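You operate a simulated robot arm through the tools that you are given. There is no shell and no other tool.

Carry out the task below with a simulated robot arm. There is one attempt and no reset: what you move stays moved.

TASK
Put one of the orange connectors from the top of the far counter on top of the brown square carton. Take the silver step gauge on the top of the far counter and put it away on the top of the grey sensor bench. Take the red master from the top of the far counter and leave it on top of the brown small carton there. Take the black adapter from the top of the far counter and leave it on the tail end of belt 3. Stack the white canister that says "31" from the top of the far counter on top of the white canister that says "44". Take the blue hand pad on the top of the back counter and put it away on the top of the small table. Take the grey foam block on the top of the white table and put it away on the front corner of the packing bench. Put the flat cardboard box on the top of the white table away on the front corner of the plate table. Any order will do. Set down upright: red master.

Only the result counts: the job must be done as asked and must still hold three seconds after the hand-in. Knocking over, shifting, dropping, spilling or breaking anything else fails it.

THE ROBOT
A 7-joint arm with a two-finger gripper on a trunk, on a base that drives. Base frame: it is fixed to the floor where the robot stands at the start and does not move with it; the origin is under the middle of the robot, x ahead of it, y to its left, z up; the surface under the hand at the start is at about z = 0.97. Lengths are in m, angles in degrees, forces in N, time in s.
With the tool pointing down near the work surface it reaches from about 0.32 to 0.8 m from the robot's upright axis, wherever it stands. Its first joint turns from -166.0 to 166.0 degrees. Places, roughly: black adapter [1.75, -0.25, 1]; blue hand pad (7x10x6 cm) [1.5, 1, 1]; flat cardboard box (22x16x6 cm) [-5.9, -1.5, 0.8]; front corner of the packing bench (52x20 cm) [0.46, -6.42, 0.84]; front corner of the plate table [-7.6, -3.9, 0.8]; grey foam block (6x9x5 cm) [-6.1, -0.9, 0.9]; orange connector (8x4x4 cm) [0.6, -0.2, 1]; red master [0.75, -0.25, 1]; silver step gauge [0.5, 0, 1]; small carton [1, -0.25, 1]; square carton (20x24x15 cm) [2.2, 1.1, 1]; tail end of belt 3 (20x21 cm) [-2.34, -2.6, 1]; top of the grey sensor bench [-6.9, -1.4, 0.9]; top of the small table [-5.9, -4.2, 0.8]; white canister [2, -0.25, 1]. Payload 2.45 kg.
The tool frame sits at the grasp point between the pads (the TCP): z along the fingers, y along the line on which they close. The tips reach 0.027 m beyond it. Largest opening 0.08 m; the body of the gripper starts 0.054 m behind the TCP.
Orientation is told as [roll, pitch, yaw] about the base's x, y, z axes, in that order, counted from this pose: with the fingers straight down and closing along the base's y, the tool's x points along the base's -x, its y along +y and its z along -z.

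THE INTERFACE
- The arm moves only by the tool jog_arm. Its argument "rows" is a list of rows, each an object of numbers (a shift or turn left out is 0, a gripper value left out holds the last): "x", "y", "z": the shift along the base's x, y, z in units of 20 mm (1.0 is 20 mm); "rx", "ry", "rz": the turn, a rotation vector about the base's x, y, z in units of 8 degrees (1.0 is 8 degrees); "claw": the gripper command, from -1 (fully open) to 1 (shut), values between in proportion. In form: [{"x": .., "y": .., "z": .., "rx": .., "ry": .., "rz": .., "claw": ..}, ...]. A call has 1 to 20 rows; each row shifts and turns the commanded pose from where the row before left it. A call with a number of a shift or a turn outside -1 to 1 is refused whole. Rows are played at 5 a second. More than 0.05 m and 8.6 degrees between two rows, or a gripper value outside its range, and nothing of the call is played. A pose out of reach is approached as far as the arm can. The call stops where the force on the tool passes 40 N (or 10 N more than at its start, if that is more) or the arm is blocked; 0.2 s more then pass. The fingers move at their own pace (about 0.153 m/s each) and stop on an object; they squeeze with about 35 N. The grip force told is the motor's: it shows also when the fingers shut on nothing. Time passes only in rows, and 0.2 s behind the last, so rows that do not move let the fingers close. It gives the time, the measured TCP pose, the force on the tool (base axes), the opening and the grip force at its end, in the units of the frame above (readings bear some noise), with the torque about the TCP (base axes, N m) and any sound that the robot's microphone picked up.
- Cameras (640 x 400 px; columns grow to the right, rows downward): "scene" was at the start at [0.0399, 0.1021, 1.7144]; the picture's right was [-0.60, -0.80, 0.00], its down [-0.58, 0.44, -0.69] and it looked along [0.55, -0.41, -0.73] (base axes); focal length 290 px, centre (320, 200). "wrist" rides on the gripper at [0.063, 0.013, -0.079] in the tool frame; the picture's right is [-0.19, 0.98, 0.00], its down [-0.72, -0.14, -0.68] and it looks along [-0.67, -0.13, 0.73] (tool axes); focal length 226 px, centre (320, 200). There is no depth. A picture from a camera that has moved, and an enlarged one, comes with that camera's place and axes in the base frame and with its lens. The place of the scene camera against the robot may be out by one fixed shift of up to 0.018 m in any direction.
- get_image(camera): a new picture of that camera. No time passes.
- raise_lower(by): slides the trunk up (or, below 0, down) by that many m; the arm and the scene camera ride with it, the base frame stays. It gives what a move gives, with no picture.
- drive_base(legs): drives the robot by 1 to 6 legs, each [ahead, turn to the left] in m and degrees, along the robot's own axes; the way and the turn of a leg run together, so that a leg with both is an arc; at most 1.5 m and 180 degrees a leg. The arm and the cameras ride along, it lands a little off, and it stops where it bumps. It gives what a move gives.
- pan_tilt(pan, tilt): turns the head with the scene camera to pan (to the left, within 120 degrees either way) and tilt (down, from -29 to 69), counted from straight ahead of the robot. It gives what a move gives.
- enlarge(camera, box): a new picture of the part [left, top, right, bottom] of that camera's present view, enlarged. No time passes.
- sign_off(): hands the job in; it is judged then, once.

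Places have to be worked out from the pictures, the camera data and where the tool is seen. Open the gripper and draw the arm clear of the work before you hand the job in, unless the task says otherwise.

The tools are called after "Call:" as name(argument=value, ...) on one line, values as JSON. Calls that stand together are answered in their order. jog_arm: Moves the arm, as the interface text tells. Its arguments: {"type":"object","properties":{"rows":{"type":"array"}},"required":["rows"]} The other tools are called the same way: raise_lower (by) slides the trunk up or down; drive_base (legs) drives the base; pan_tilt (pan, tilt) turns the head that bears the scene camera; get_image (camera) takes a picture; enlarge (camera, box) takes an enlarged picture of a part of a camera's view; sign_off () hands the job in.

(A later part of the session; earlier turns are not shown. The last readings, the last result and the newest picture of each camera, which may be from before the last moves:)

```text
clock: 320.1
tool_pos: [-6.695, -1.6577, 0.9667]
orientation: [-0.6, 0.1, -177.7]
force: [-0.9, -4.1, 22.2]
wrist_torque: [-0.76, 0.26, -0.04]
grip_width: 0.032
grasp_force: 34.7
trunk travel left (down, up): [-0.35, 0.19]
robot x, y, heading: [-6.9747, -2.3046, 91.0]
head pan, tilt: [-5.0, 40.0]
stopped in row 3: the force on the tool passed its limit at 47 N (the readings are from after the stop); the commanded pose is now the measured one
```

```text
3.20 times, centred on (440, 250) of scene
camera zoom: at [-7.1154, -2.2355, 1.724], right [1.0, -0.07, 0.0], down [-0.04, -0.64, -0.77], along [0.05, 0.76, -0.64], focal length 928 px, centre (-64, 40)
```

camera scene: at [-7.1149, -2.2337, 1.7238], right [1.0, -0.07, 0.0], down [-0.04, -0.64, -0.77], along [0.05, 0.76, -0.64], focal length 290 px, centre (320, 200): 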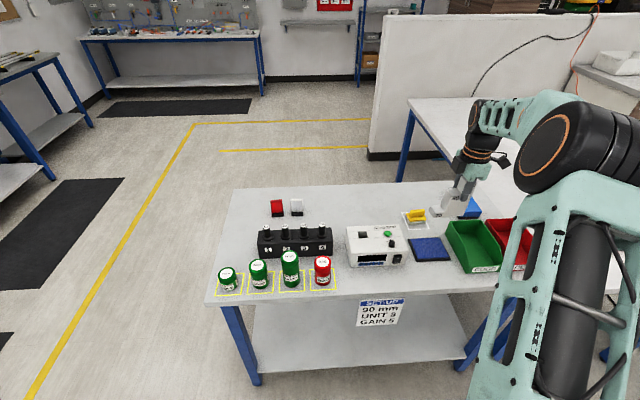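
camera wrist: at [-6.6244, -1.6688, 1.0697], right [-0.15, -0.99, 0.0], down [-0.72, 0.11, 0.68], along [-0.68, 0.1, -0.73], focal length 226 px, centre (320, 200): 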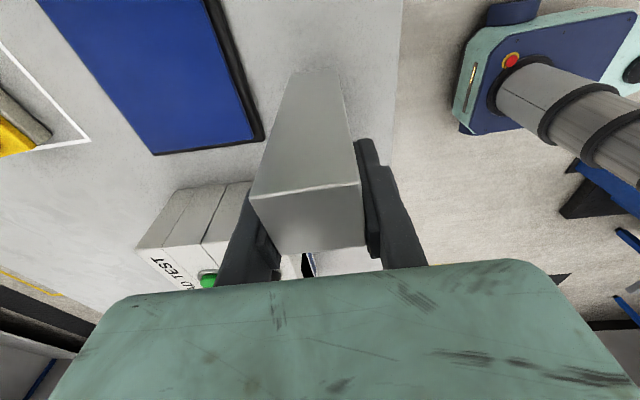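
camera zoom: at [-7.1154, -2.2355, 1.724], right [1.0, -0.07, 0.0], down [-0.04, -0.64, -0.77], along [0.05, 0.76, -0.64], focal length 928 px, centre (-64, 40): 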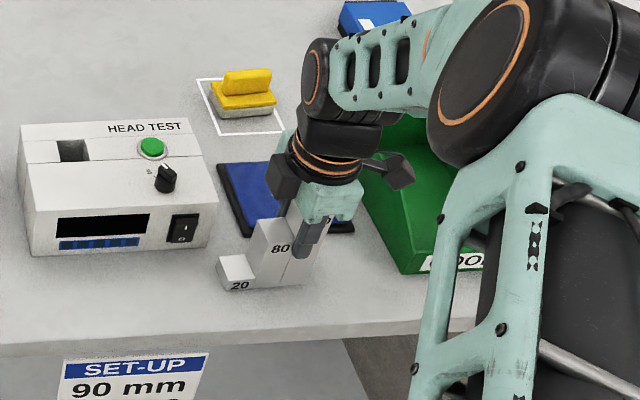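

Contact at z≈0.967 (bench ≈0.891). I ease off, release the gauge and rise straight up.

Call:
jog_arm(rows=[{"z": 0.08}, {}])

Call:
jog_arm(rows=[{"claw": -1}, {}, {}, {"z": 0.3}, {"z": 0.7}, {"z": 1}, {"z": 1}, {"z": 1}, {"z": 1}, {"z": 1}, {"z": 1}, {"z": 1}, {"z": 1}, {"z": 1}, {"z": 1}, {"z": 1}])

Call:
get_image(camera="scene")

Call:
get_image(camera="wrist")

```text
clock: 320.8
tool_pos: [-6.6949, -1.6568, 0.9672]
orientation: [-0.8, 0.3, -177.7]
force: [0.3, 4.6, 18.2]
wrist_torque: [0.11, -0.11, 0.01]
grip_width: 0.032
grasp_force: 35.1
trunk travel left (down, up): [-0.35, 0.19]
robot x, y, heading: [-6.976, -2.3081, 91.4]
head pan, tilt: [-5.0, 40.0]
```

```text
clock: 324.1
tool_pos: [-6.6967, -1.6565, 1.2041]
orientation: [-0.5, 0.0, -177.7]
force: [-0.1, -0.8, 0.1]
wrist_torque: [0.02, 0.0, 0.03]
grip_width: 0.0803
grasp_force: 0.1
trunk travel left (down, up): [-0.35, 0.19]
robot x, y, heading: [-6.974, -2.306, 91.1]
head pan, tilt: [-5.0, 40.0]
```

```text
taken
camera scene: at [-7.115, -2.234, 1.7238], right [1.0, -0.07, 0.0], down [-0.04, -0.64, -0.77], along [0.05, 0.76, -0.64], focal length 290 px, centre (320, 200)
```

scene: 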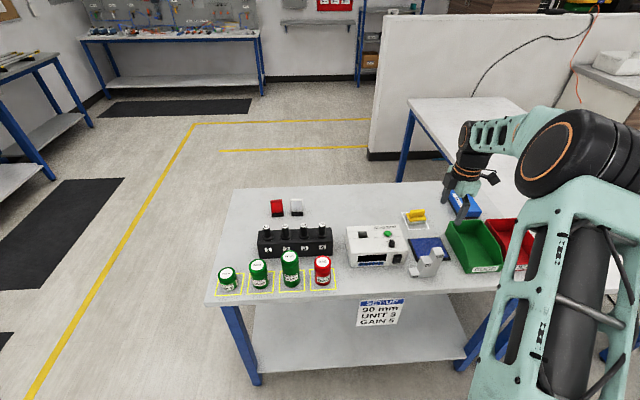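

```text
taken
camera wrist: at [-6.6327, -1.666, 1.2835], right [-0.15, -0.99, -0.01], down [-0.72, 0.11, 0.68], along [-0.67, 0.11, -0.73], focal length 226 px, centre (320, 200)
```

wrist: 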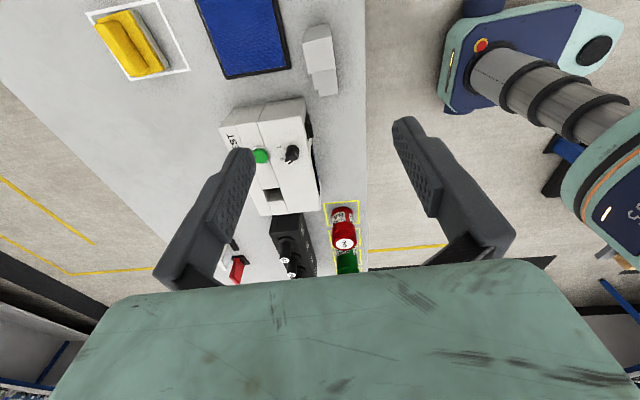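

The step gauge stands on the sensor bench. I level the tool, retract, back off and drive over to the white table.

Call:
jog_arm(rows=[{"z": 1, "rx": -0.06}, {"z": 1}, {"x": -0.3, "y": -1}, {"x": -0.3, "y": -1}, {"x": -0.3, "y": -1}, {"x": -0.3, "y": -1}, {"x": -0.3, "y": -1}, {"x": -0.3, "y": -1}, {"x": -0.3, "y": -1}, {"x": -0.3, "y": -1}, {"x": -0.3, "y": -1}, {"x": -0.3, "y": -1}])

Call:
drive_base(legs=[[-0.45, 0], [0, -91], [0.92, 0], [0, 90]])

Call:
pan_tilt(pan=-5, tilt=40)

Call:
get_image(camera="scene")

```text
clock: 326.8
tool_pos: [-6.758, -1.8598, 1.2466]
orientation: [-0.1, 0.0, -177.6]
force: [0.6, -0.6, -0.4]
wrist_torque: [0.02, 0.01, 0.0]
grip_width: 0.08
grasp_force: 0.0
trunk travel left (down, up): [-0.35, 0.19]
robot x, y, heading: [-6.9792, -2.3079, 91.2]
head pan, tilt: [-5.0, 40.0]
```

```text
clock: 342.0
tool_pos: [-5.7928, -2.3091, 1.2458]
orientation: [0.0, 0.0, -177.8]
force: [-0.6, 0.7, 0.1]
wrist_torque: [-0.02, -0.01, 0.0]
grip_width: 0.0798
grasp_force: 0.1
trunk travel left (down, up): [-0.35, 0.19]
robot x, y, heading: [-6.0129, -2.7548, 91.0]
head pan, tilt: [-5.0, 40.0]
```

```text
clock: 342.6
tool_pos: [-5.7932, -2.3096, 1.2456]
orientation: [0.0, 0.0, -177.8]
force: [0.6, 0.5, 0.3]
wrist_torque: [-0.01, -0.01, -0.02]
grip_width: 0.0801
grasp_force: 0.0
trunk travel left (down, up): [-0.35, 0.19]
robot x, y, heading: [-6.0142, -2.7577, 91.1]
head pan, tilt: [-5.0, 40.0]
```

```text
taken
camera scene: at [-6.1525, -2.6844, 1.7238], right [1.0, -0.07, 0.0], down [-0.05, -0.64, -0.77], along [0.05, 0.76, -0.64], focal length 290 px, centre (320, 200)
```

scene: 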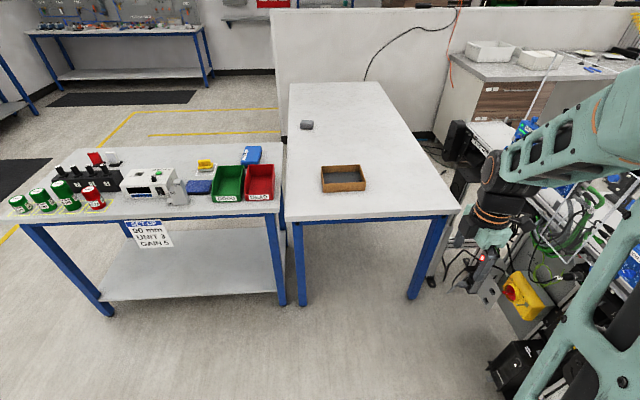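

The flat box and the grey foam block are visible on the white table. I zoom in on them.

Call:
enlarge(camera="scene", box=[270, 90, 430, 230])

Call:
enlarge(camera="scene", box=[310, 155, 380, 205])

Call:
enlarge(camera="scene", box=[420, 150, 600, 330])

```text
2.86 times, centred on (350, 160) of scene
camera zoom: at [-6.1525, -2.6844, 1.7238], right [1.0, -0.07, 0.0], down [-0.05, -0.64, -0.77], along [0.05, 0.76, -0.64], focal length 828 px, centre (234, 314)
```

zoom: 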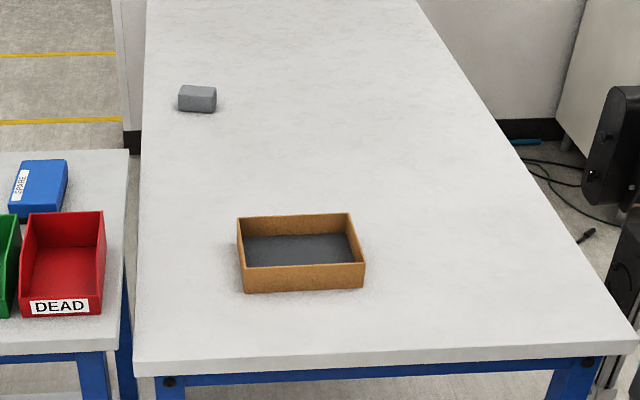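

```text
8.00 times, centred on (345, 180) of scene
camera zoom: at [-6.1525, -2.6844, 1.7238], right [1.0, -0.07, 0.0], down [-0.05, -0.64, -0.77], along [0.05, 0.76, -0.64], focal length 2319 px, centre (120, 360)
```

zoom: 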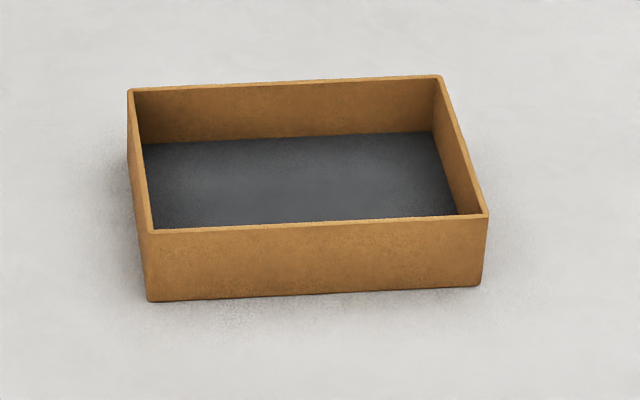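

```text
2.22 times, centred on (510, 240) of scene
camera zoom: at [-6.1525, -2.6844, 1.7238], right [1.0, -0.07, 0.0], down [-0.05, -0.64, -0.77], along [0.05, 0.76, -0.64], focal length 644 px, centre (-102, 111)
```

zoom: 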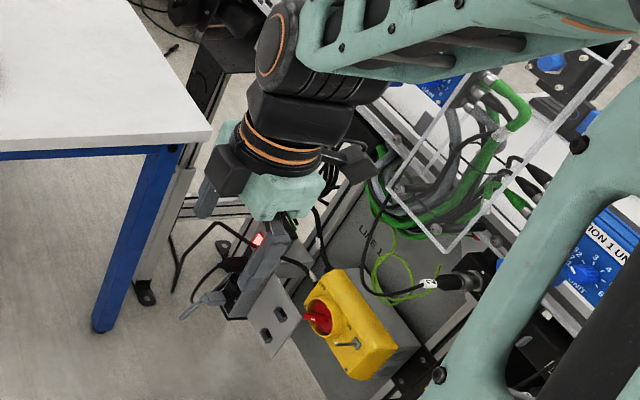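

The box is an open tray (0.22 m along x, 0.16 m along y, thin walls) with its front wall near y≈-1.47, on a table at z≈0.755. I drive 0.55 m closer, then lower the trunk to reach it.

Call:
drive_base(legs=[[0.55, 0]])

Call:
raise_lower(by=-0.15)

Call:
get_image(camera="scene")

Call:
get_image(camera="wrist")

```text
clock: 345.8
tool_pos: [-5.8196, -1.7466, 1.2454]
orientation: [0.0, 0.0, -176.3]
force: [0.2, -0.7, 0.1]
wrist_torque: [-0.02, 0.0, 0.02]
grip_width: 0.0801
grasp_force: 0.0
trunk travel left (down, up): [-0.35, 0.19]
robot x, y, heading: [-6.0293, -2.2024, 92.6]
head pan, tilt: [-5.0, 40.0]
```

```text
clock: 347.6
tool_pos: [-5.8204, -1.7475, 1.0962]
orientation: [0.0, 0.2, -176.3]
force: [-1.1, -0.5, 0.2]
wrist_torque: [0.01, 0.02, 0.0]
grip_width: 0.0799
grasp_force: 0.0
trunk travel left (down, up): [-0.2, 0.34]
robot x, y, heading: [-6.0284, -2.1982, 92.5]
head pan, tilt: [-5.0, 40.0]
```

```text
taken
camera scene: at [-6.1703, -2.1309, 1.5739], right [1.0, -0.05, 0.0], down [-0.03, -0.64, -0.77], along [0.04, 0.77, -0.64], focal length 290 px, centre (320, 200)
```

scene: 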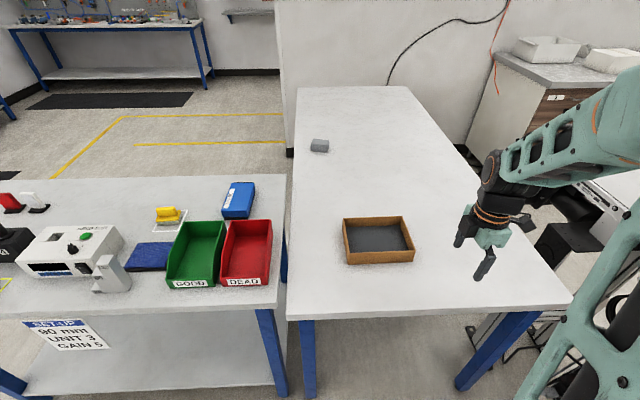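

```text
taken
camera wrist: at [-5.7559, -1.7555, 1.1742], right [-0.13, -0.99, 0.0], down [-0.73, 0.1, 0.68], along [-0.67, 0.09, -0.73], focal length 226 px, centre (320, 200)
```

wrist: 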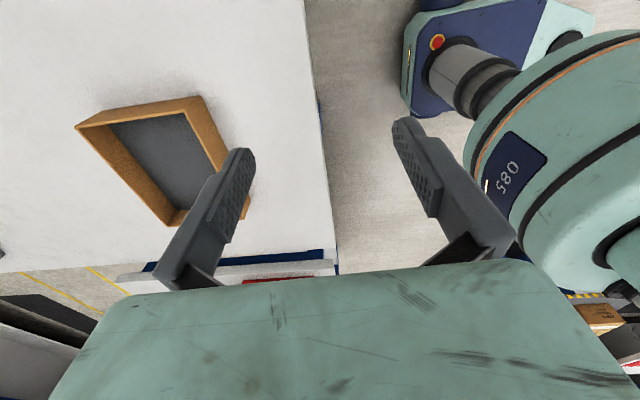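

I zoom in on both views for accurate box corners.

Call:
enlarge(camera="wrist", box=[60, 80, 280, 240])

Call:
enlarge(camera="scene", box=[320, 200, 440, 280])

```text
2.50 times, centred on (170, 160) of wrist
camera zoom: at [-5.7559, -1.7555, 1.1742], right [-0.13, -0.99, 0.0], down [-0.73, 0.1, 0.68], along [-0.67, 0.09, -0.73], focal length 565 px, centre (695, 300)
```

zoom: 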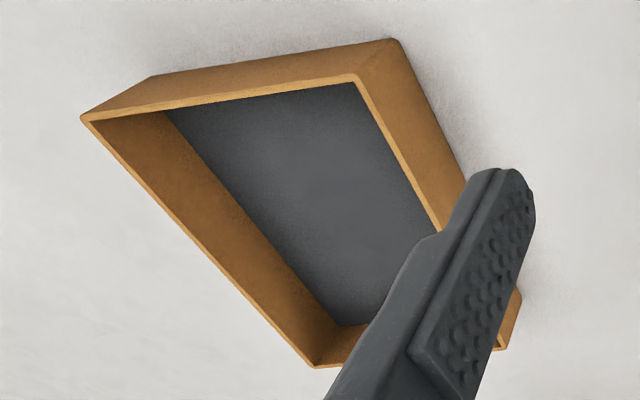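

```text
5.00 times, centred on (380, 240) of scene
camera zoom: at [-6.1703, -2.1309, 1.5739], right [1.0, -0.05, 0.0], down [-0.03, -0.64, -0.77], along [0.04, 0.77, -0.64], focal length 1449 px, centre (20, 0)
```

zoom: 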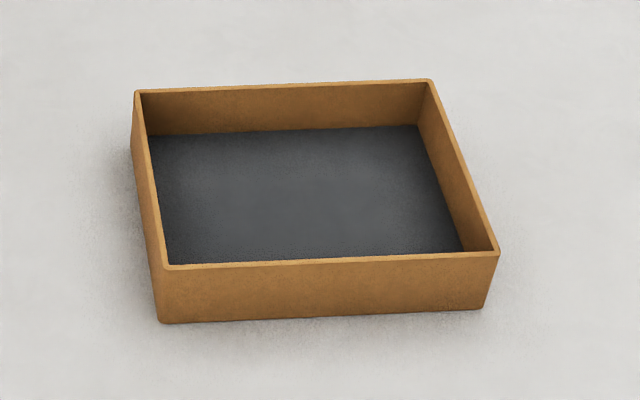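

Triangulated: rim z≈0.873, table ≈0.812; box x -6.07…-5.852, y -1.561…-1.398, front wall at y≈-1.558. I align the tool and move above the middle of the front wall.

Call:
jog_arm(rows=[{"x": -0.7, "y": 0.95, "rz": -0.23}, {"x": -0.7, "y": 0.95, "rz": -0.23}, {"x": -0.7, "y": 0.95}, {"x": -0.7, "y": 0.95}, {"x": -0.7, "y": 0.95}, {"x": -0.7, "y": 0.95}, {"x": -0.7, "y": 0.95}, {"x": -0.7, "y": 0.95}, {"x": -0.7, "y": 0.95}, {"x": -0.73, "y": 0.93}, {"z": -1}, {"z": -1}, {"z": -1}, {"z": -1}, {"z": -1}, {"z": -1}, {}])

Call:
get_image(camera="wrist")

Call:
get_image(camera="scene")

```text
clock: 351.1
tool_pos: [-5.9621, -1.5583, 0.9768]
orientation: [-0.1, 0.0, 179.9]
force: [0.0, -0.4, 0.0]
wrist_torque: [0.03, 0.0, -0.02]
grip_width: 0.0798
grasp_force: 0.1
trunk travel left (down, up): [-0.2, 0.34]
robot x, y, heading: [-6.0324, -2.1982, 92.1]
head pan, tilt: [-5.0, 40.0]
```

```text
taken
camera wrist: at [-5.8977, -1.5703, 1.0545], right [-0.2, -0.98, 0.0], down [-0.72, 0.14, 0.68], along [-0.67, 0.13, -0.73], focal length 226 px, centre (320, 200)
```

wrist: 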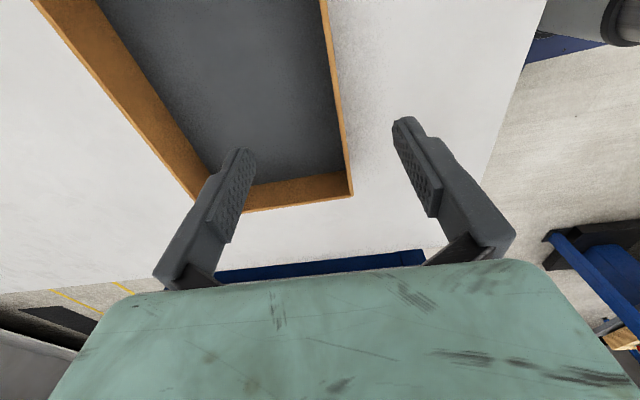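

```text
taken
camera scene: at [-6.1703, -2.1307, 1.5738], right [1.0, -0.05, 0.0], down [-0.03, -0.64, -0.77], along [0.04, 0.77, -0.64], focal length 290 px, centre (320, 200)
```

scene: 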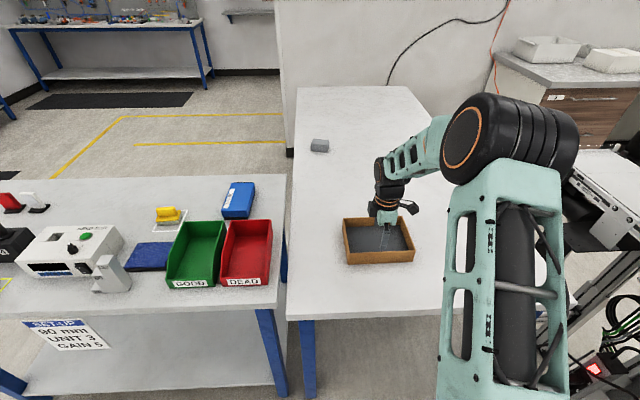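

I zoom in to check the wall's position relative to the fingers.

Call:
enlarge(camera="wrist", box=[220, 0, 440, 220])

```text
1.82 times, centred on (330, 110) of wrist
camera zoom: at [-5.8977, -1.5703, 1.0545], right [-0.2, -0.98, 0.0], down [-0.72, 0.14, 0.68], along [-0.67, 0.13, -0.73], focal length 411 px, centre (302, 364)
```

zoom: 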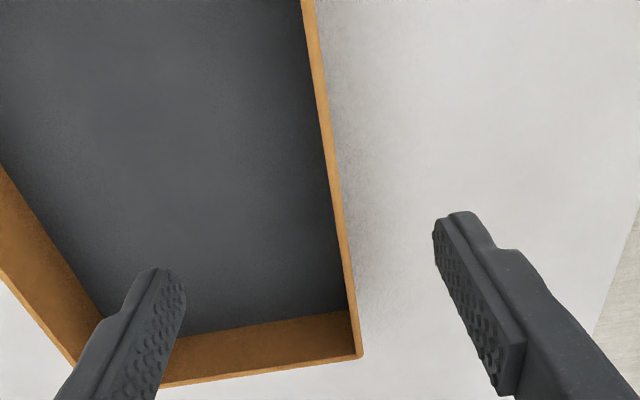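

The wall is at y≈-1.5715. I shift by 13 mm, descend with one finger inside and one outside, and check.

Call:
jog_arm(rows=[{"y": -0.68}, {"z": -1}, {"z": -1}, {"z": -1}, {"z": -0.8}, {}])

Call:
get_image(camera="wrist")

```text
clock: 352.6
tool_pos: [-5.9607, -1.5711, 0.8999]
orientation: [0.0, 0.0, 179.8]
force: [-0.1, -0.3, -0.3]
wrist_torque: [-0.01, 0.01, 0.02]
grip_width: 0.0802
grasp_force: 0.0
trunk travel left (down, up): [-0.2, 0.34]
robot x, y, heading: [-6.0297, -2.1989, 92.3]
head pan, tilt: [-5.0, 40.0]
```

```text
taken
camera wrist: at [-5.8973, -1.5826, 0.9781], right [-0.2, -0.98, 0.0], down [-0.72, 0.14, 0.68], along [-0.67, 0.13, -0.73], focal length 226 px, centre (320, 200)
```

wrist: 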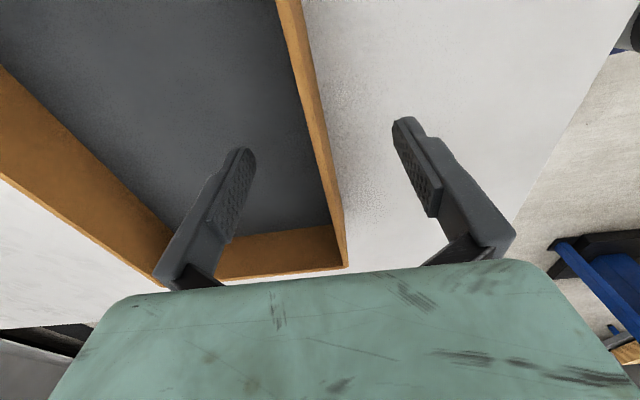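

The wall runs midway between the fingers. I go down 4 cm more and close.

Call:
jog_arm(rows=[{"z": -0.7}, {"z": -0.7}, {"z": -0.6}, {}, {"claw": 1}, {}, {}, {}, {}])

Call:
get_image(camera="wrist")

```text
clock: 353.2
tool_pos: [-5.9611, -1.565, 0.8816]
orientation: [-1.4, 0.0, 179.9]
force: [-0.7, -3.5, 18.4]
wrist_torque: [0.57, 0.02, -0.03]
grip_width: 0.0696
grasp_force: 0.1
trunk travel left (down, up): [-0.2, 0.34]
robot x, y, heading: [-6.0336, -2.2025, 92.5]
head pan, tilt: [-5.0, 40.0]
stopped in row 3: the force on the tool passed its limit at 51 N (the readings are from after the stop); the commanded pose is now the measured one
```

```text
taken
camera wrist: at [-5.8976, -1.578, 0.9598], right [-0.2, -0.98, -0.02], down [-0.72, 0.13, 0.68], along [-0.67, 0.15, -0.73], focal length 226 px, centre (320, 200)
```

wrist: 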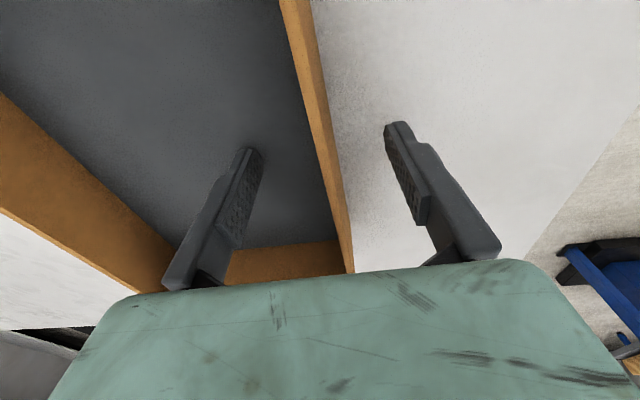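

The inner finger touched the box floor (tips at ≈0.853). I raise 1 cm, level the tool and recentre on the wall before closing.

Call:
jog_arm(rows=[{"z": 0.5, "claw": -1}, {"y": -0.3, "rx": -0.175}, {}, {}])

Call:
get_image(camera="wrist")

Call:
enlarge(camera="scene", box=[320, 170, 460, 290])

```text
clock: 354.2
tool_pos: [-5.9598, -1.5701, 0.8878]
orientation: [0.3, 0.0, 179.9]
force: [0.4, 0.2, -0.3]
wrist_torque: [0.05, -0.05, 0.03]
grip_width: 0.0801
grasp_force: 0.1
trunk travel left (down, up): [-0.2, 0.34]
robot x, y, heading: [-6.0299, -2.2024, 92.3]
head pan, tilt: [-5.0, 40.0]
```

```text
taken
camera wrist: at [-5.8969, -1.5825, 0.9673], right [-0.2, -0.98, 0.0], down [-0.72, 0.15, 0.68], along [-0.67, 0.13, -0.73], focal length 226 px, centre (320, 200)
```

wrist: 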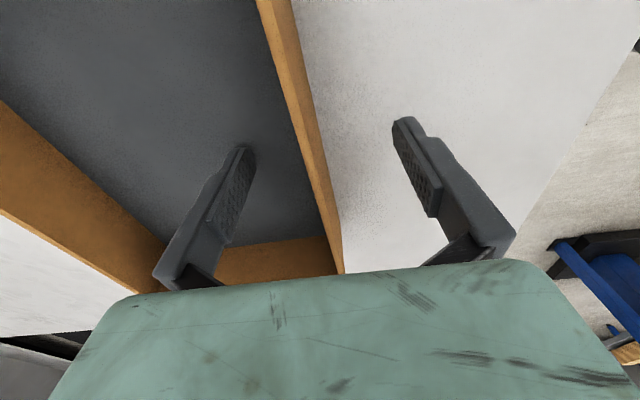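

```text
3.33 times, centred on (390, 230) of scene
camera zoom: at [-6.1703, -2.1305, 1.5737], right [1.0, -0.05, 0.0], down [-0.03, -0.64, -0.77], along [0.04, 0.77, -0.64], focal length 966 px, centre (87, 100)
```

zoom: 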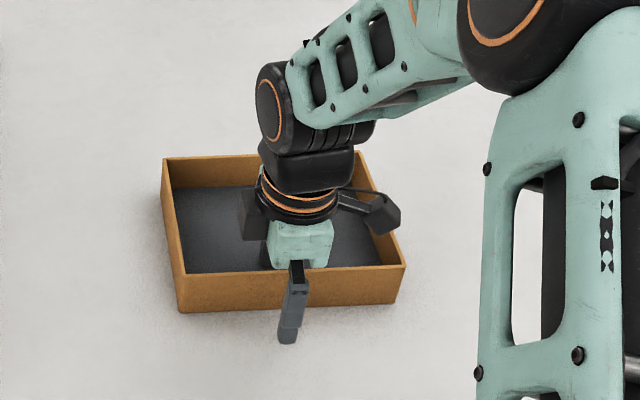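

Levelled and clear of the floor of the box. I close on the wall.

Call:
jog_arm(rows=[{"claw": 1}, {}, {}, {}, {}])

Call:
get_image(camera="wrist")

Call:
enlarge(camera="scene", box=[320, 170, 460, 290])

```text
clock: 355.4
tool_pos: [-5.9606, -1.5707, 0.8886]
orientation: [0.3, 0.0, 179.9]
force: [-1.2, -0.4, -0.3]
wrist_torque: [0.0, 0.03, 0.04]
grip_width: 0.006
grasp_force: 32.7
trunk travel left (down, up): [-0.2, 0.34]
robot x, y, heading: [-6.029, -2.2009, 92.4]
head pan, tilt: [-5.0, 40.0]
```

```text
taken
camera wrist: at [-5.8969, -1.5824, 0.9673], right [-0.2, -0.98, 0.0], down [-0.72, 0.15, 0.68], along [-0.67, 0.13, -0.73], focal length 226 px, centre (320, 200)
```

wrist: 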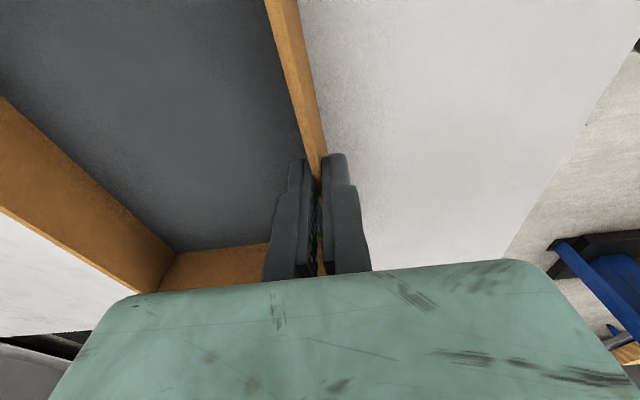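

```text
3.33 times, centred on (390, 230) of scene
camera zoom: at [-6.1703, -2.1305, 1.5737], right [1.0, -0.05, 0.0], down [-0.03, -0.64, -0.77], along [0.04, 0.77, -0.64], focal length 966 px, centre (87, 100)
```

zoom: 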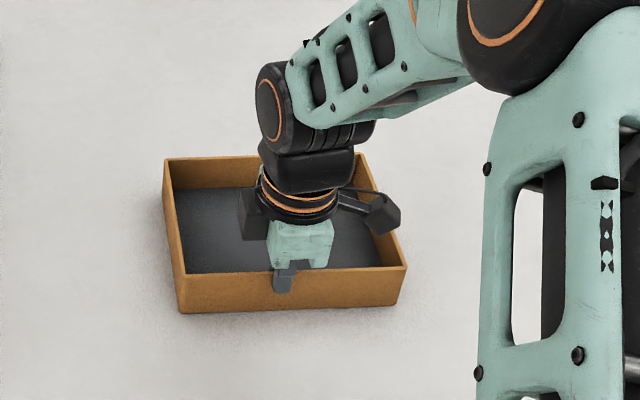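

The wall is gripped. I lift a little and check that the box stays level.

Call:
jog_arm(rows=[{"z": 0.2}, {"z": 0.4}, {"z": 0.6}, {"z": 0.8}, {}])

Call:
enlarge(camera="scene", box=[320, 150, 460, 290])

Call:
get_image(camera="wrist")

```text
clock: 356.6
tool_pos: [-5.9618, -1.5692, 0.9281]
orientation: [0.3, 0.0, 179.9]
force: [-0.3, -0.3, -2.0]
wrist_torque: [-0.16, 0.01, 0.0]
grip_width: 0.006
grasp_force: 32.7
trunk travel left (down, up): [-0.2, 0.34]
robot x, y, heading: [-6.0319, -2.1972, 92.2]
head pan, tilt: [-5.0, 40.0]
```

```text
2.86 times, centred on (390, 220) of scene
camera zoom: at [-6.1703, -2.1305, 1.5737], right [1.0, -0.05, 0.0], down [-0.03, -0.64, -0.77], along [0.04, 0.77, -0.64], focal length 828 px, centre (120, 143)
```

zoom: 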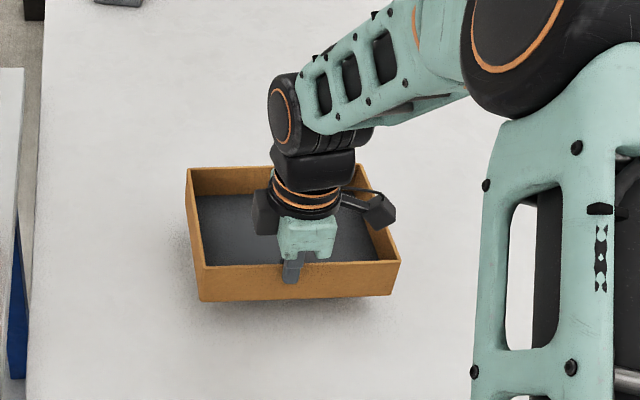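

```text
taken
camera wrist: at [-5.8985, -1.5815, 1.0074], right [-0.2, -0.98, 0.0], down [-0.72, 0.15, 0.68], along [-0.67, 0.13, -0.73], focal length 226 px, centre (320, 200)
```

wrist: 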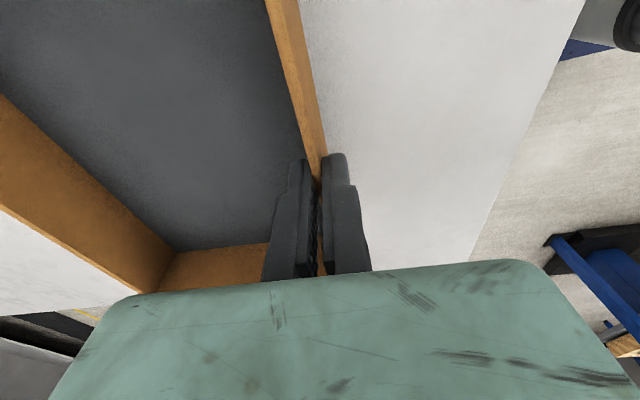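

The box hangs level (≈2 N). I raise the trunk back, lift and retract the arm, then drive to the plate table's corner.

Call:
jog_arm(rows=[{"z": 1}, {"z": 1}, {"z": 1}, {"z": 1}, {"z": 1}, {"z": 1}, {"z": 1}, {"z": 1}])

Call:
raise_lower(by=0.15)

Call:
jog_arm(rows=[{"x": 0.3, "y": -1}, {"x": 0.3, "y": -1}, {"x": 0.3, "y": -1}, {"x": 0.3, "y": -1}, {"x": 0.3, "y": -1}, {"x": 0.3, "y": -1}, {"x": 0.3, "y": -1}, {"x": 0.3, "y": -1}, {"x": 0.3, "y": -1}])

Call:
drive_base(legs=[[-0.5, 0], [0, 90], [0.9, 0], [0, 88]])

Call:
pan_tilt(pan=-10, tilt=35)

Call:
get_image(camera="scene")

```text
clock: 358.4
tool_pos: [-5.9611, -1.5711, 1.0903]
orientation: [0.3, 0.1, 179.9]
force: [-0.8, 0.2, -2.2]
wrist_torque: [-0.14, -0.01, 0.05]
grip_width: 0.0056
grasp_force: 32.6
trunk travel left (down, up): [-0.2, 0.34]
robot x, y, heading: [-6.0232, -2.1961, 92.3]
head pan, tilt: [-5.0, 40.0]
```

```text
clock: 360.1
tool_pos: [-5.9609, -1.571, 1.2395]
orientation: [0.3, 0.0, 180.0]
force: [-0.8, -0.3, -1.9]
wrist_torque: [-0.11, 0.02, 0.01]
grip_width: 0.0061
grasp_force: 32.6
trunk travel left (down, up): [-0.35, 0.19]
robot x, y, heading: [-6.031, -2.2002, 92.1]
head pan, tilt: [-5.0, 40.0]
```

```text
clock: 362.1
tool_pos: [-5.9064, -1.7521, 1.2411]
orientation: [0.2, 0.0, 179.8]
force: [-0.4, -0.5, -1.7]
wrist_torque: [-0.11, 0.0, 0.01]
grip_width: 0.0059
grasp_force: 33.0
trunk travel left (down, up): [-0.35, 0.19]
robot x, y, heading: [-6.0333, -2.2017, 92.6]
head pan, tilt: [-5.0, 40.0]
```

```text
clock: 377.3
tool_pos: [-7.0247, -3.2121, 1.2407]
orientation: [0.3, 0.1, 1.3]
force: [-0.2, -0.5, -1.7]
wrist_torque: [0.14, 0.0, -0.03]
grip_width: 0.0061
grasp_force: 32.4
trunk travel left (down, up): [-0.35, 0.19]
robot x, y, heading: [-6.9144, -2.7593, -86.5]
head pan, tilt: [-5.0, 40.0]
```

```text
clock: 378.0
tool_pos: [-7.0248, -3.2129, 1.2411]
orientation: [0.3, 0.0, 1.3]
force: [-0.7, 0.2, -1.8]
wrist_torque: [0.13, -0.01, -0.03]
grip_width: 0.0059
grasp_force: 32.6
trunk travel left (down, up): [-0.35, 0.19]
robot x, y, heading: [-6.9084, -2.7624, -86.3]
head pan, tilt: [-10.0, 35.0]
```

```text
taken
camera scene: at [-6.7874, -2.8104, 1.7313], right [-0.99, 0.11, 0.0], down [0.06, 0.57, -0.82], along [-0.09, -0.81, -0.57], focal length 290 px, centre (320, 200)
```

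scene: 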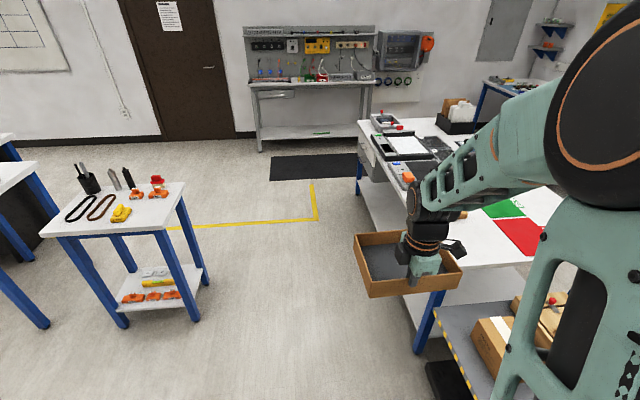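

A lift cart with cartons stands close on the right, north of the plate table. I look at it before moving on.

Call:
pan_tilt(pan=-65, tilt=50)

Call:
get_image(camera="scene")

```text
clock: 379.2
tool_pos: [-7.0254, -3.2115, 1.2406]
orientation: [0.3, 0.0, 1.2]
force: [0.0, 0.1, -1.2]
wrist_torque: [0.14, -0.04, 0.02]
grip_width: 0.006
grasp_force: 32.6
trunk travel left (down, up): [-0.35, 0.19]
robot x, y, heading: [-6.911, -2.7645, -85.9]
head pan, tilt: [-65.0, 50.0]
```

```text
taken
camera scene: at [-6.8454, -2.76, 1.7096], right [-0.48, 0.88, 0.0], down [0.67, 0.37, -0.64], along [-0.56, -0.31, -0.77], focal length 290 px, centre (320, 200)
```

scene: 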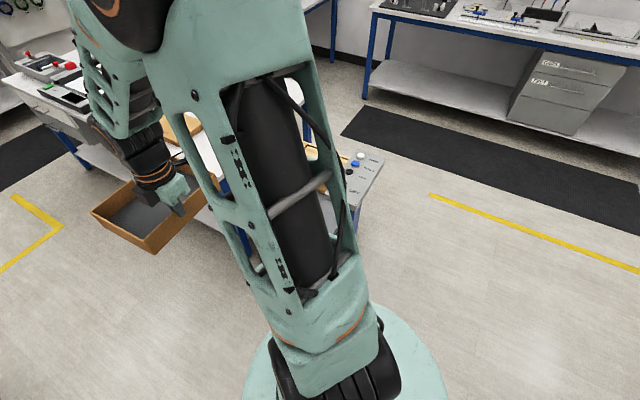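

The base clears the cart if I steer slightly east first. I do that, drive level with the table corner and turn to face it.

Call:
drive_base(legs=[[0, 16], [0.5, 0], [0, -20], [0.62, 0], [0, -90]])

Call:
pan_tilt(pan=0, tilt=45)

Call:
get_image(camera="scene")

Call:
get_image(camera="wrist")

```text
clock: 391.2
tool_pos: [-7.1718, -3.6692, 1.241]
orientation: [0.2, 0.1, -94.7]
force: [-0.2, -0.4, -1.1]
wrist_torque: [-0.03, -0.14, 0.0]
grip_width: 0.0059
grasp_force: 32.1
trunk travel left (down, up): [-0.35, 0.19]
robot x, y, heading: [-6.7358, -3.8298, 177.8]
head pan, tilt: [-65.0, 50.0]
```

```text
clock: 392.6
tool_pos: [-7.1708, -3.6683, 1.2412]
orientation: [0.3, 0.0, -94.7]
force: [1.1, 0.2, -2.3]
wrist_torque: [-0.04, -0.13, 0.01]
grip_width: 0.006
grasp_force: 32.4
trunk travel left (down, up): [-0.35, 0.19]
robot x, y, heading: [-6.7346, -3.8297, 177.7]
head pan, tilt: [0.0, 45.0]
```

```text
taken
camera scene: at [-6.8054, -3.9569, 1.7165], right [0.04, 1.0, 0.0], down [0.71, -0.03, -0.71], along [-0.71, 0.03, -0.71], focal length 290 px, centre (320, 200)
```

scene: 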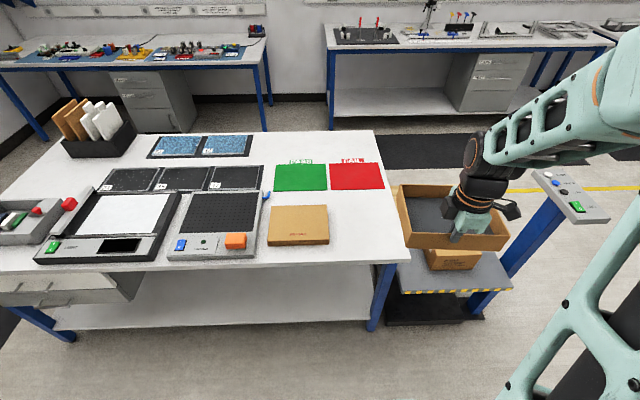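

```text
taken
camera wrist: at [-7.1532, -3.606, 1.3194], right [0.96, -0.27, 0.0], down [-0.2, -0.7, 0.68], along [-0.18, -0.66, -0.73], focal length 226 px, centre (320, 200)
```

wrist: 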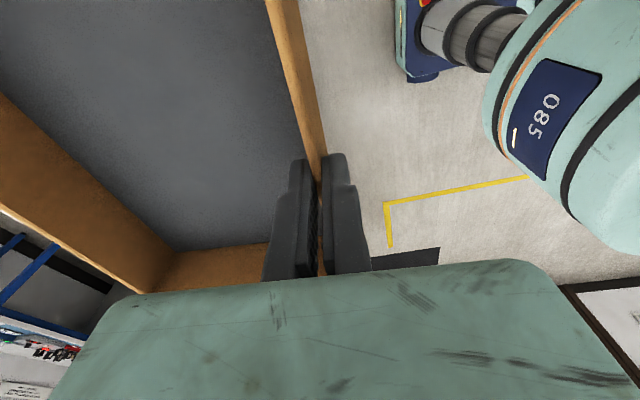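

The free corner area spans about x -7.73…-7.36, y -3.89…-3.61, next to a flat brown plate. I square the box to the table and bring it above (-7.45 wall, y -3.755).

Call:
jog_arm(rows=[{"x": -1, "y": -0.31, "rz": 0.3}, {"x": -1, "y": -0.31, "rz": 0.28}, {"x": -1, "y": -0.31}, {"x": -1, "y": -0.31}, {"x": -1, "y": -0.31}, {"x": -1, "y": -0.31}, {"x": -1, "y": -0.31}, {"x": -1, "y": -0.31}, {"x": -1, "y": -0.31}, {"x": -1, "y": -0.31}, {"x": -1, "y": -0.31}, {"x": -1, "y": -0.31}, {"x": -1, "y": -0.31}, {"x": -0.95, "y": -0.31}, {}])

Call:
raise_lower(by=-0.15)

Call:
get_image(camera="scene")

Call:
get_image(camera="wrist")

```text
clock: 395.8
tool_pos: [-7.4495, -3.754, 1.2416]
orientation: [0.3, 0.0, -90.0]
force: [0.8, 0.6, -1.4]
wrist_torque: [0.02, -0.15, -0.01]
grip_width: 0.0059
grasp_force: 32.5
trunk travel left (down, up): [-0.35, 0.19]
robot x, y, heading: [-6.7346, -3.8282, 177.8]
head pan, tilt: [0.0, 45.0]
```

```text
clock: 397.6
tool_pos: [-7.4508, -3.7547, 1.0908]
orientation: [0.3, 0.0, -90.1]
force: [0.6, -0.7, -1.1]
wrist_torque: [-0.03, -0.12, -0.02]
grip_width: 0.0059
grasp_force: 32.5
trunk travel left (down, up): [-0.2, 0.34]
robot x, y, heading: [-6.7349, -3.832, 177.9]
head pan, tilt: [0.0, 45.0]
```

```text
taken
camera scene: at [-6.8054, -3.957, 1.5666], right [0.04, 1.0, 0.0], down [0.71, -0.03, -0.71], along [-0.71, 0.03, -0.71], focal length 290 px, centre (320, 200)
```

scene: 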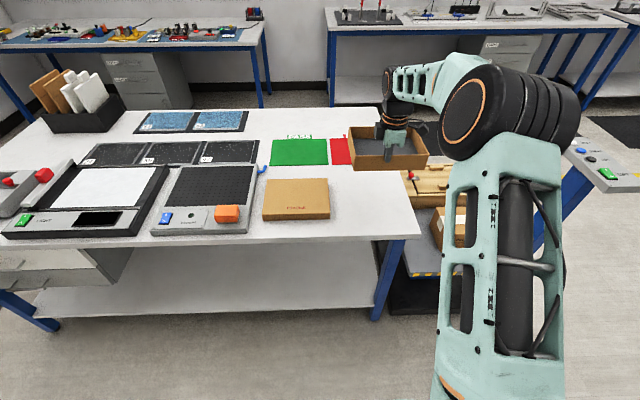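

```text
taken
camera wrist: at [-7.4369, -3.6907, 1.171], right [0.98, -0.19, 0.0], down [-0.14, -0.72, 0.68], along [-0.13, -0.67, -0.73], focal length 226 px, centre (320, 200)
```

wrist: 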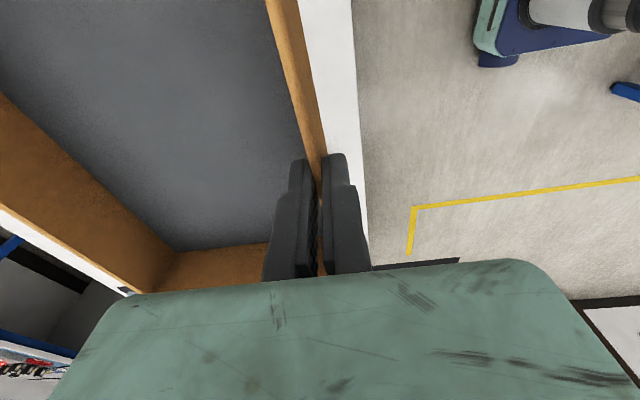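

Combining both views the plate table is at z≈0.78 with its corner near (-7.404,-3.59). I roll 8 cm closer, adjust to keep the box centred in the free corner, and lower the trunk further.

Call:
drive_base(legs=[[0.08, 0]])

Call:
raise_lower(by=-0.1)

Call:
get_image(camera="wrist")

Call:
get_image(camera="scene")

```text
clock: 398.6
tool_pos: [-7.5304, -3.7516, 1.0915]
orientation: [0.3, -0.1, -90.0]
force: [-0.4, 0.7, -1.6]
wrist_torque: [-0.03, -0.17, 0.01]
grip_width: 0.006
grasp_force: 32.6
trunk travel left (down, up): [-0.2, 0.34]
robot x, y, heading: [-6.8147, -3.827, 177.8]
head pan, tilt: [0.0, 45.0]
```

```text
clock: 400.0
tool_pos: [-7.5304, -3.7521, 0.9938]
orientation: [0.3, 0.0, -90.0]
force: [0.2, 0.3, -1.5]
wrist_torque: [-0.06, -0.12, 0.0]
grip_width: 0.0061
grasp_force: 31.8
trunk travel left (down, up): [-0.1, 0.44]
robot x, y, heading: [-6.8147, -3.826, 177.7]
head pan, tilt: [0.0, 45.0]
```

```text
taken
camera wrist: at [-7.5182, -3.6882, 1.0708], right [0.98, -0.19, 0.0], down [-0.14, -0.72, 0.68], along [-0.13, -0.67, -0.73], focal length 226 px, centre (320, 200)
```

wrist: 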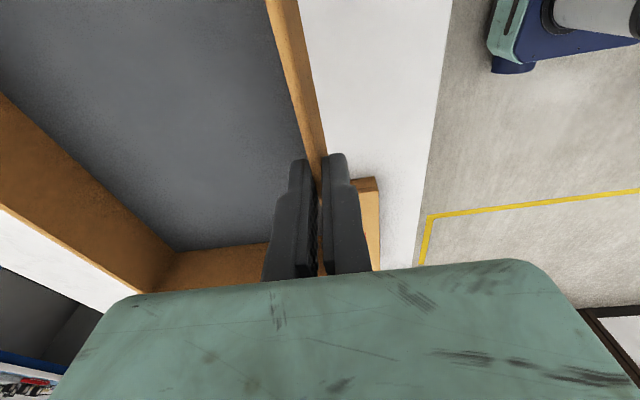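

```text
taken
camera scene: at [-6.8865, -3.954, 1.4666], right [0.04, 1.0, 0.0], down [0.71, -0.03, -0.71], along [-0.71, 0.03, -0.71], focal length 290 px, centre (320, 200)
```

scene: 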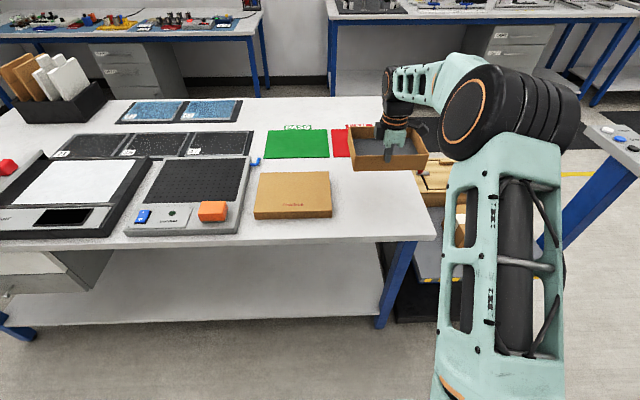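

The box is centred over the free corner area. I nudge it 3 cm toward the front and descend.

Call:
jog_arm(rows=[{"x": 0.75, "z": -0.5}, {"x": 0.75, "z": -1}, {"z": -1}, {"z": -1}, {"z": -1}, {"z": -1}, {"z": -0.5}, {}])

Call:
get_image(camera="scene")

Call:
get_image(camera="wrist")

```text
clock: 401.8
tool_pos: [-7.5005, -3.7519, 0.8713]
orientation: [0.4, 0.0, -89.9]
force: [-0.3, 0.2, -1.6]
wrist_torque: [-0.03, -0.09, 0.0]
grip_width: 0.0061
grasp_force: 32.6
trunk travel left (down, up): [-0.1, 0.44]
robot x, y, heading: [-6.82, -3.8257, 178.1]
head pan, tilt: [0.0, 45.0]
```

```text
taken
camera scene: at [-6.8868, -3.9539, 1.4665], right [0.04, 1.0, 0.0], down [0.71, -0.03, -0.71], along [-0.71, 0.03, -0.71], focal length 290 px, centre (320, 200)
```

scene: 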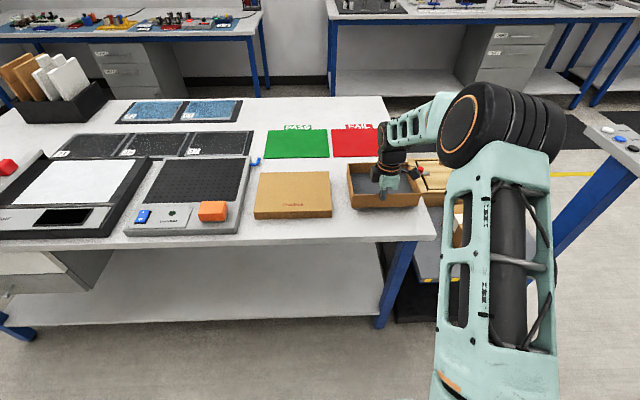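

```text
taken
camera wrist: at [-7.4882, -3.688, 0.9504], right [0.98, -0.19, 0.01], down [-0.14, -0.72, 0.68], along [-0.13, -0.67, -0.73], focal length 226 px, centre (320, 200)
```

wrist: 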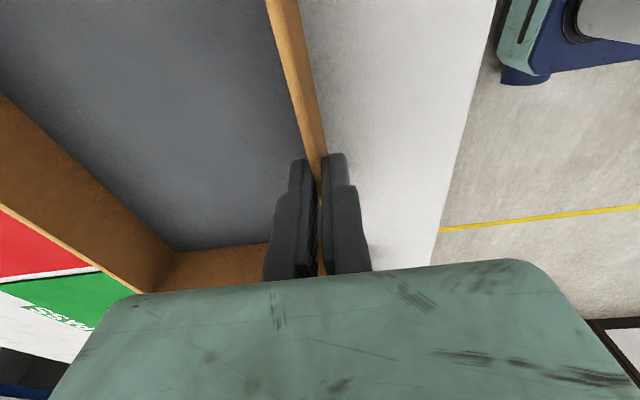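

I zoom in to check clearance to the brown plate and table edge.

Call:
enlarge(camera="scene", box=[290, 130, 450, 260])

```text
3.08 times, centred on (370, 195) of scene
camera zoom: at [-6.8868, -3.9539, 1.4665], right [0.04, 1.0, 0.0], down [0.71, -0.03, -0.71], along [-0.71, 0.03, -0.71], focal length 892 px, centre (166, 215)
```

zoom: 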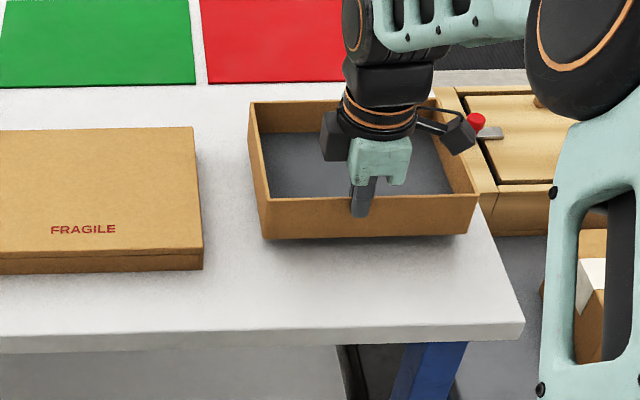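

Clear on both sides; I shift 8 mm away from the edge and lower to contact in small steps.

Call:
jog_arm(rows=[{"y": -0.4, "z": -0.5}, {"z": -0.5}, {"z": -0.3}, {"z": -0.2}, {"z": -0.2}, {"z": -0.15}, {"z": -0.15}, {"z": -0.15}, {"z": -0.15}, {"z": -0.15}, {"z": -0.15}, {"z": -0.15}])

Call:
enlarge(camera="scene", box=[290, 130, 450, 260])

```text
clock: 402.6
tool_pos: [-7.5025, -3.7605, 0.8536]
orientation: [-0.5, 0.1, -90.0]
force: [1.7, 0.6, 15.8]
wrist_torque: [-0.21, -0.14, 0.12]
grip_width: 0.0062
grasp_force: 32.3
trunk travel left (down, up): [-0.1, 0.44]
robot x, y, heading: [-6.8105, -3.8237, 178.0]
head pan, tilt: [0.0, 45.0]
stopped in row 4: the force on the tool passed its limit at 45 N (the readings are from after the stop); the commanded pose is now the measured one
```

```text
3.08 times, centred on (370, 195) of scene
camera zoom: at [-6.8845, -3.9541, 1.4666], right [0.04, 1.0, 0.0], down [0.71, -0.03, -0.71], along [-0.71, 0.03, -0.71], focal length 892 px, centre (166, 215)
```

zoom: 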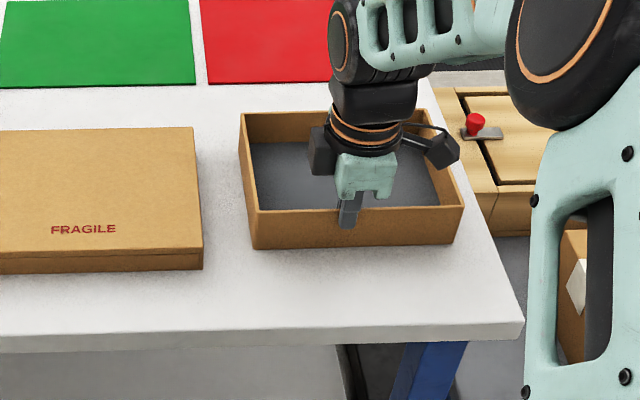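

The box rests on the table corner. I ease, open and rise straight up.

Call:
jog_arm(rows=[{"z": 0.05}, {"claw": -1}, {}, {}, {"z": 0.3}, {"z": 0.7}, {"z": 1}, {"z": 1}, {"z": 1}, {"z": 1}, {"z": 1}, {"z": 1}, {"z": 1}, {"z": 1}])

Call:
get_image(camera="scene")

Call:
get_image(camera="wrist")

```text
clock: 405.6
tool_pos: [-7.5037, -3.7578, 1.0316]
orientation: [-0.3, 0.1, -90.0]
force: [0.2, 0.1, 0.3]
wrist_torque: [-0.02, -0.01, 0.01]
grip_width: 0.0799
grasp_force: 0.1
trunk travel left (down, up): [-0.1, 0.44]
robot x, y, heading: [-6.8134, -3.8267, 178.1]
head pan, tilt: [0.0, 45.0]
```

```text
taken
camera scene: at [-6.8865, -3.954, 1.4665], right [0.04, 1.0, 0.0], down [0.71, -0.03, -0.71], along [-0.71, 0.03, -0.71], focal length 290 px, centre (320, 200)
```

scene: 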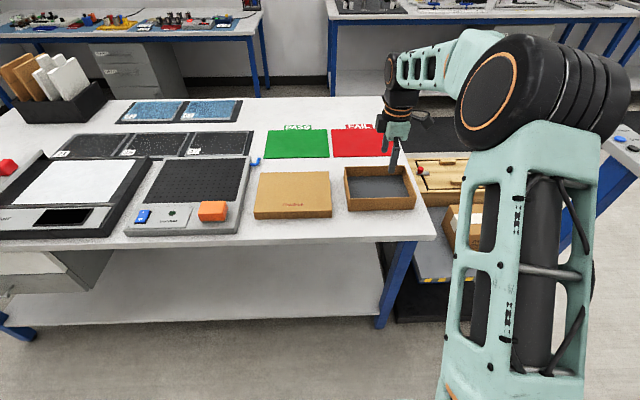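

```text
taken
camera wrist: at [-7.4902, -3.6941, 1.1092], right [0.98, -0.19, 0.0], down [-0.14, -0.72, 0.68], along [-0.13, -0.67, -0.73], focal length 226 px, centre (320, 200)
```

wrist: 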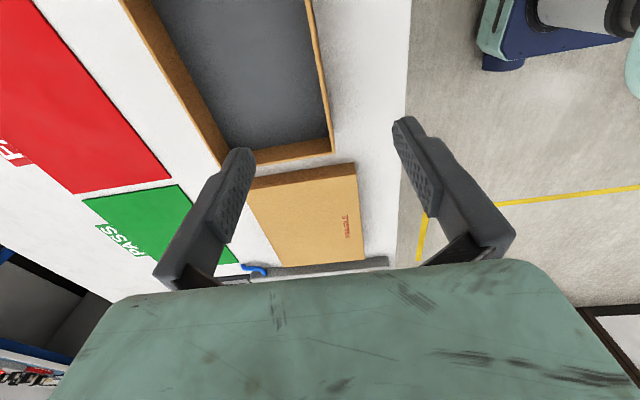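

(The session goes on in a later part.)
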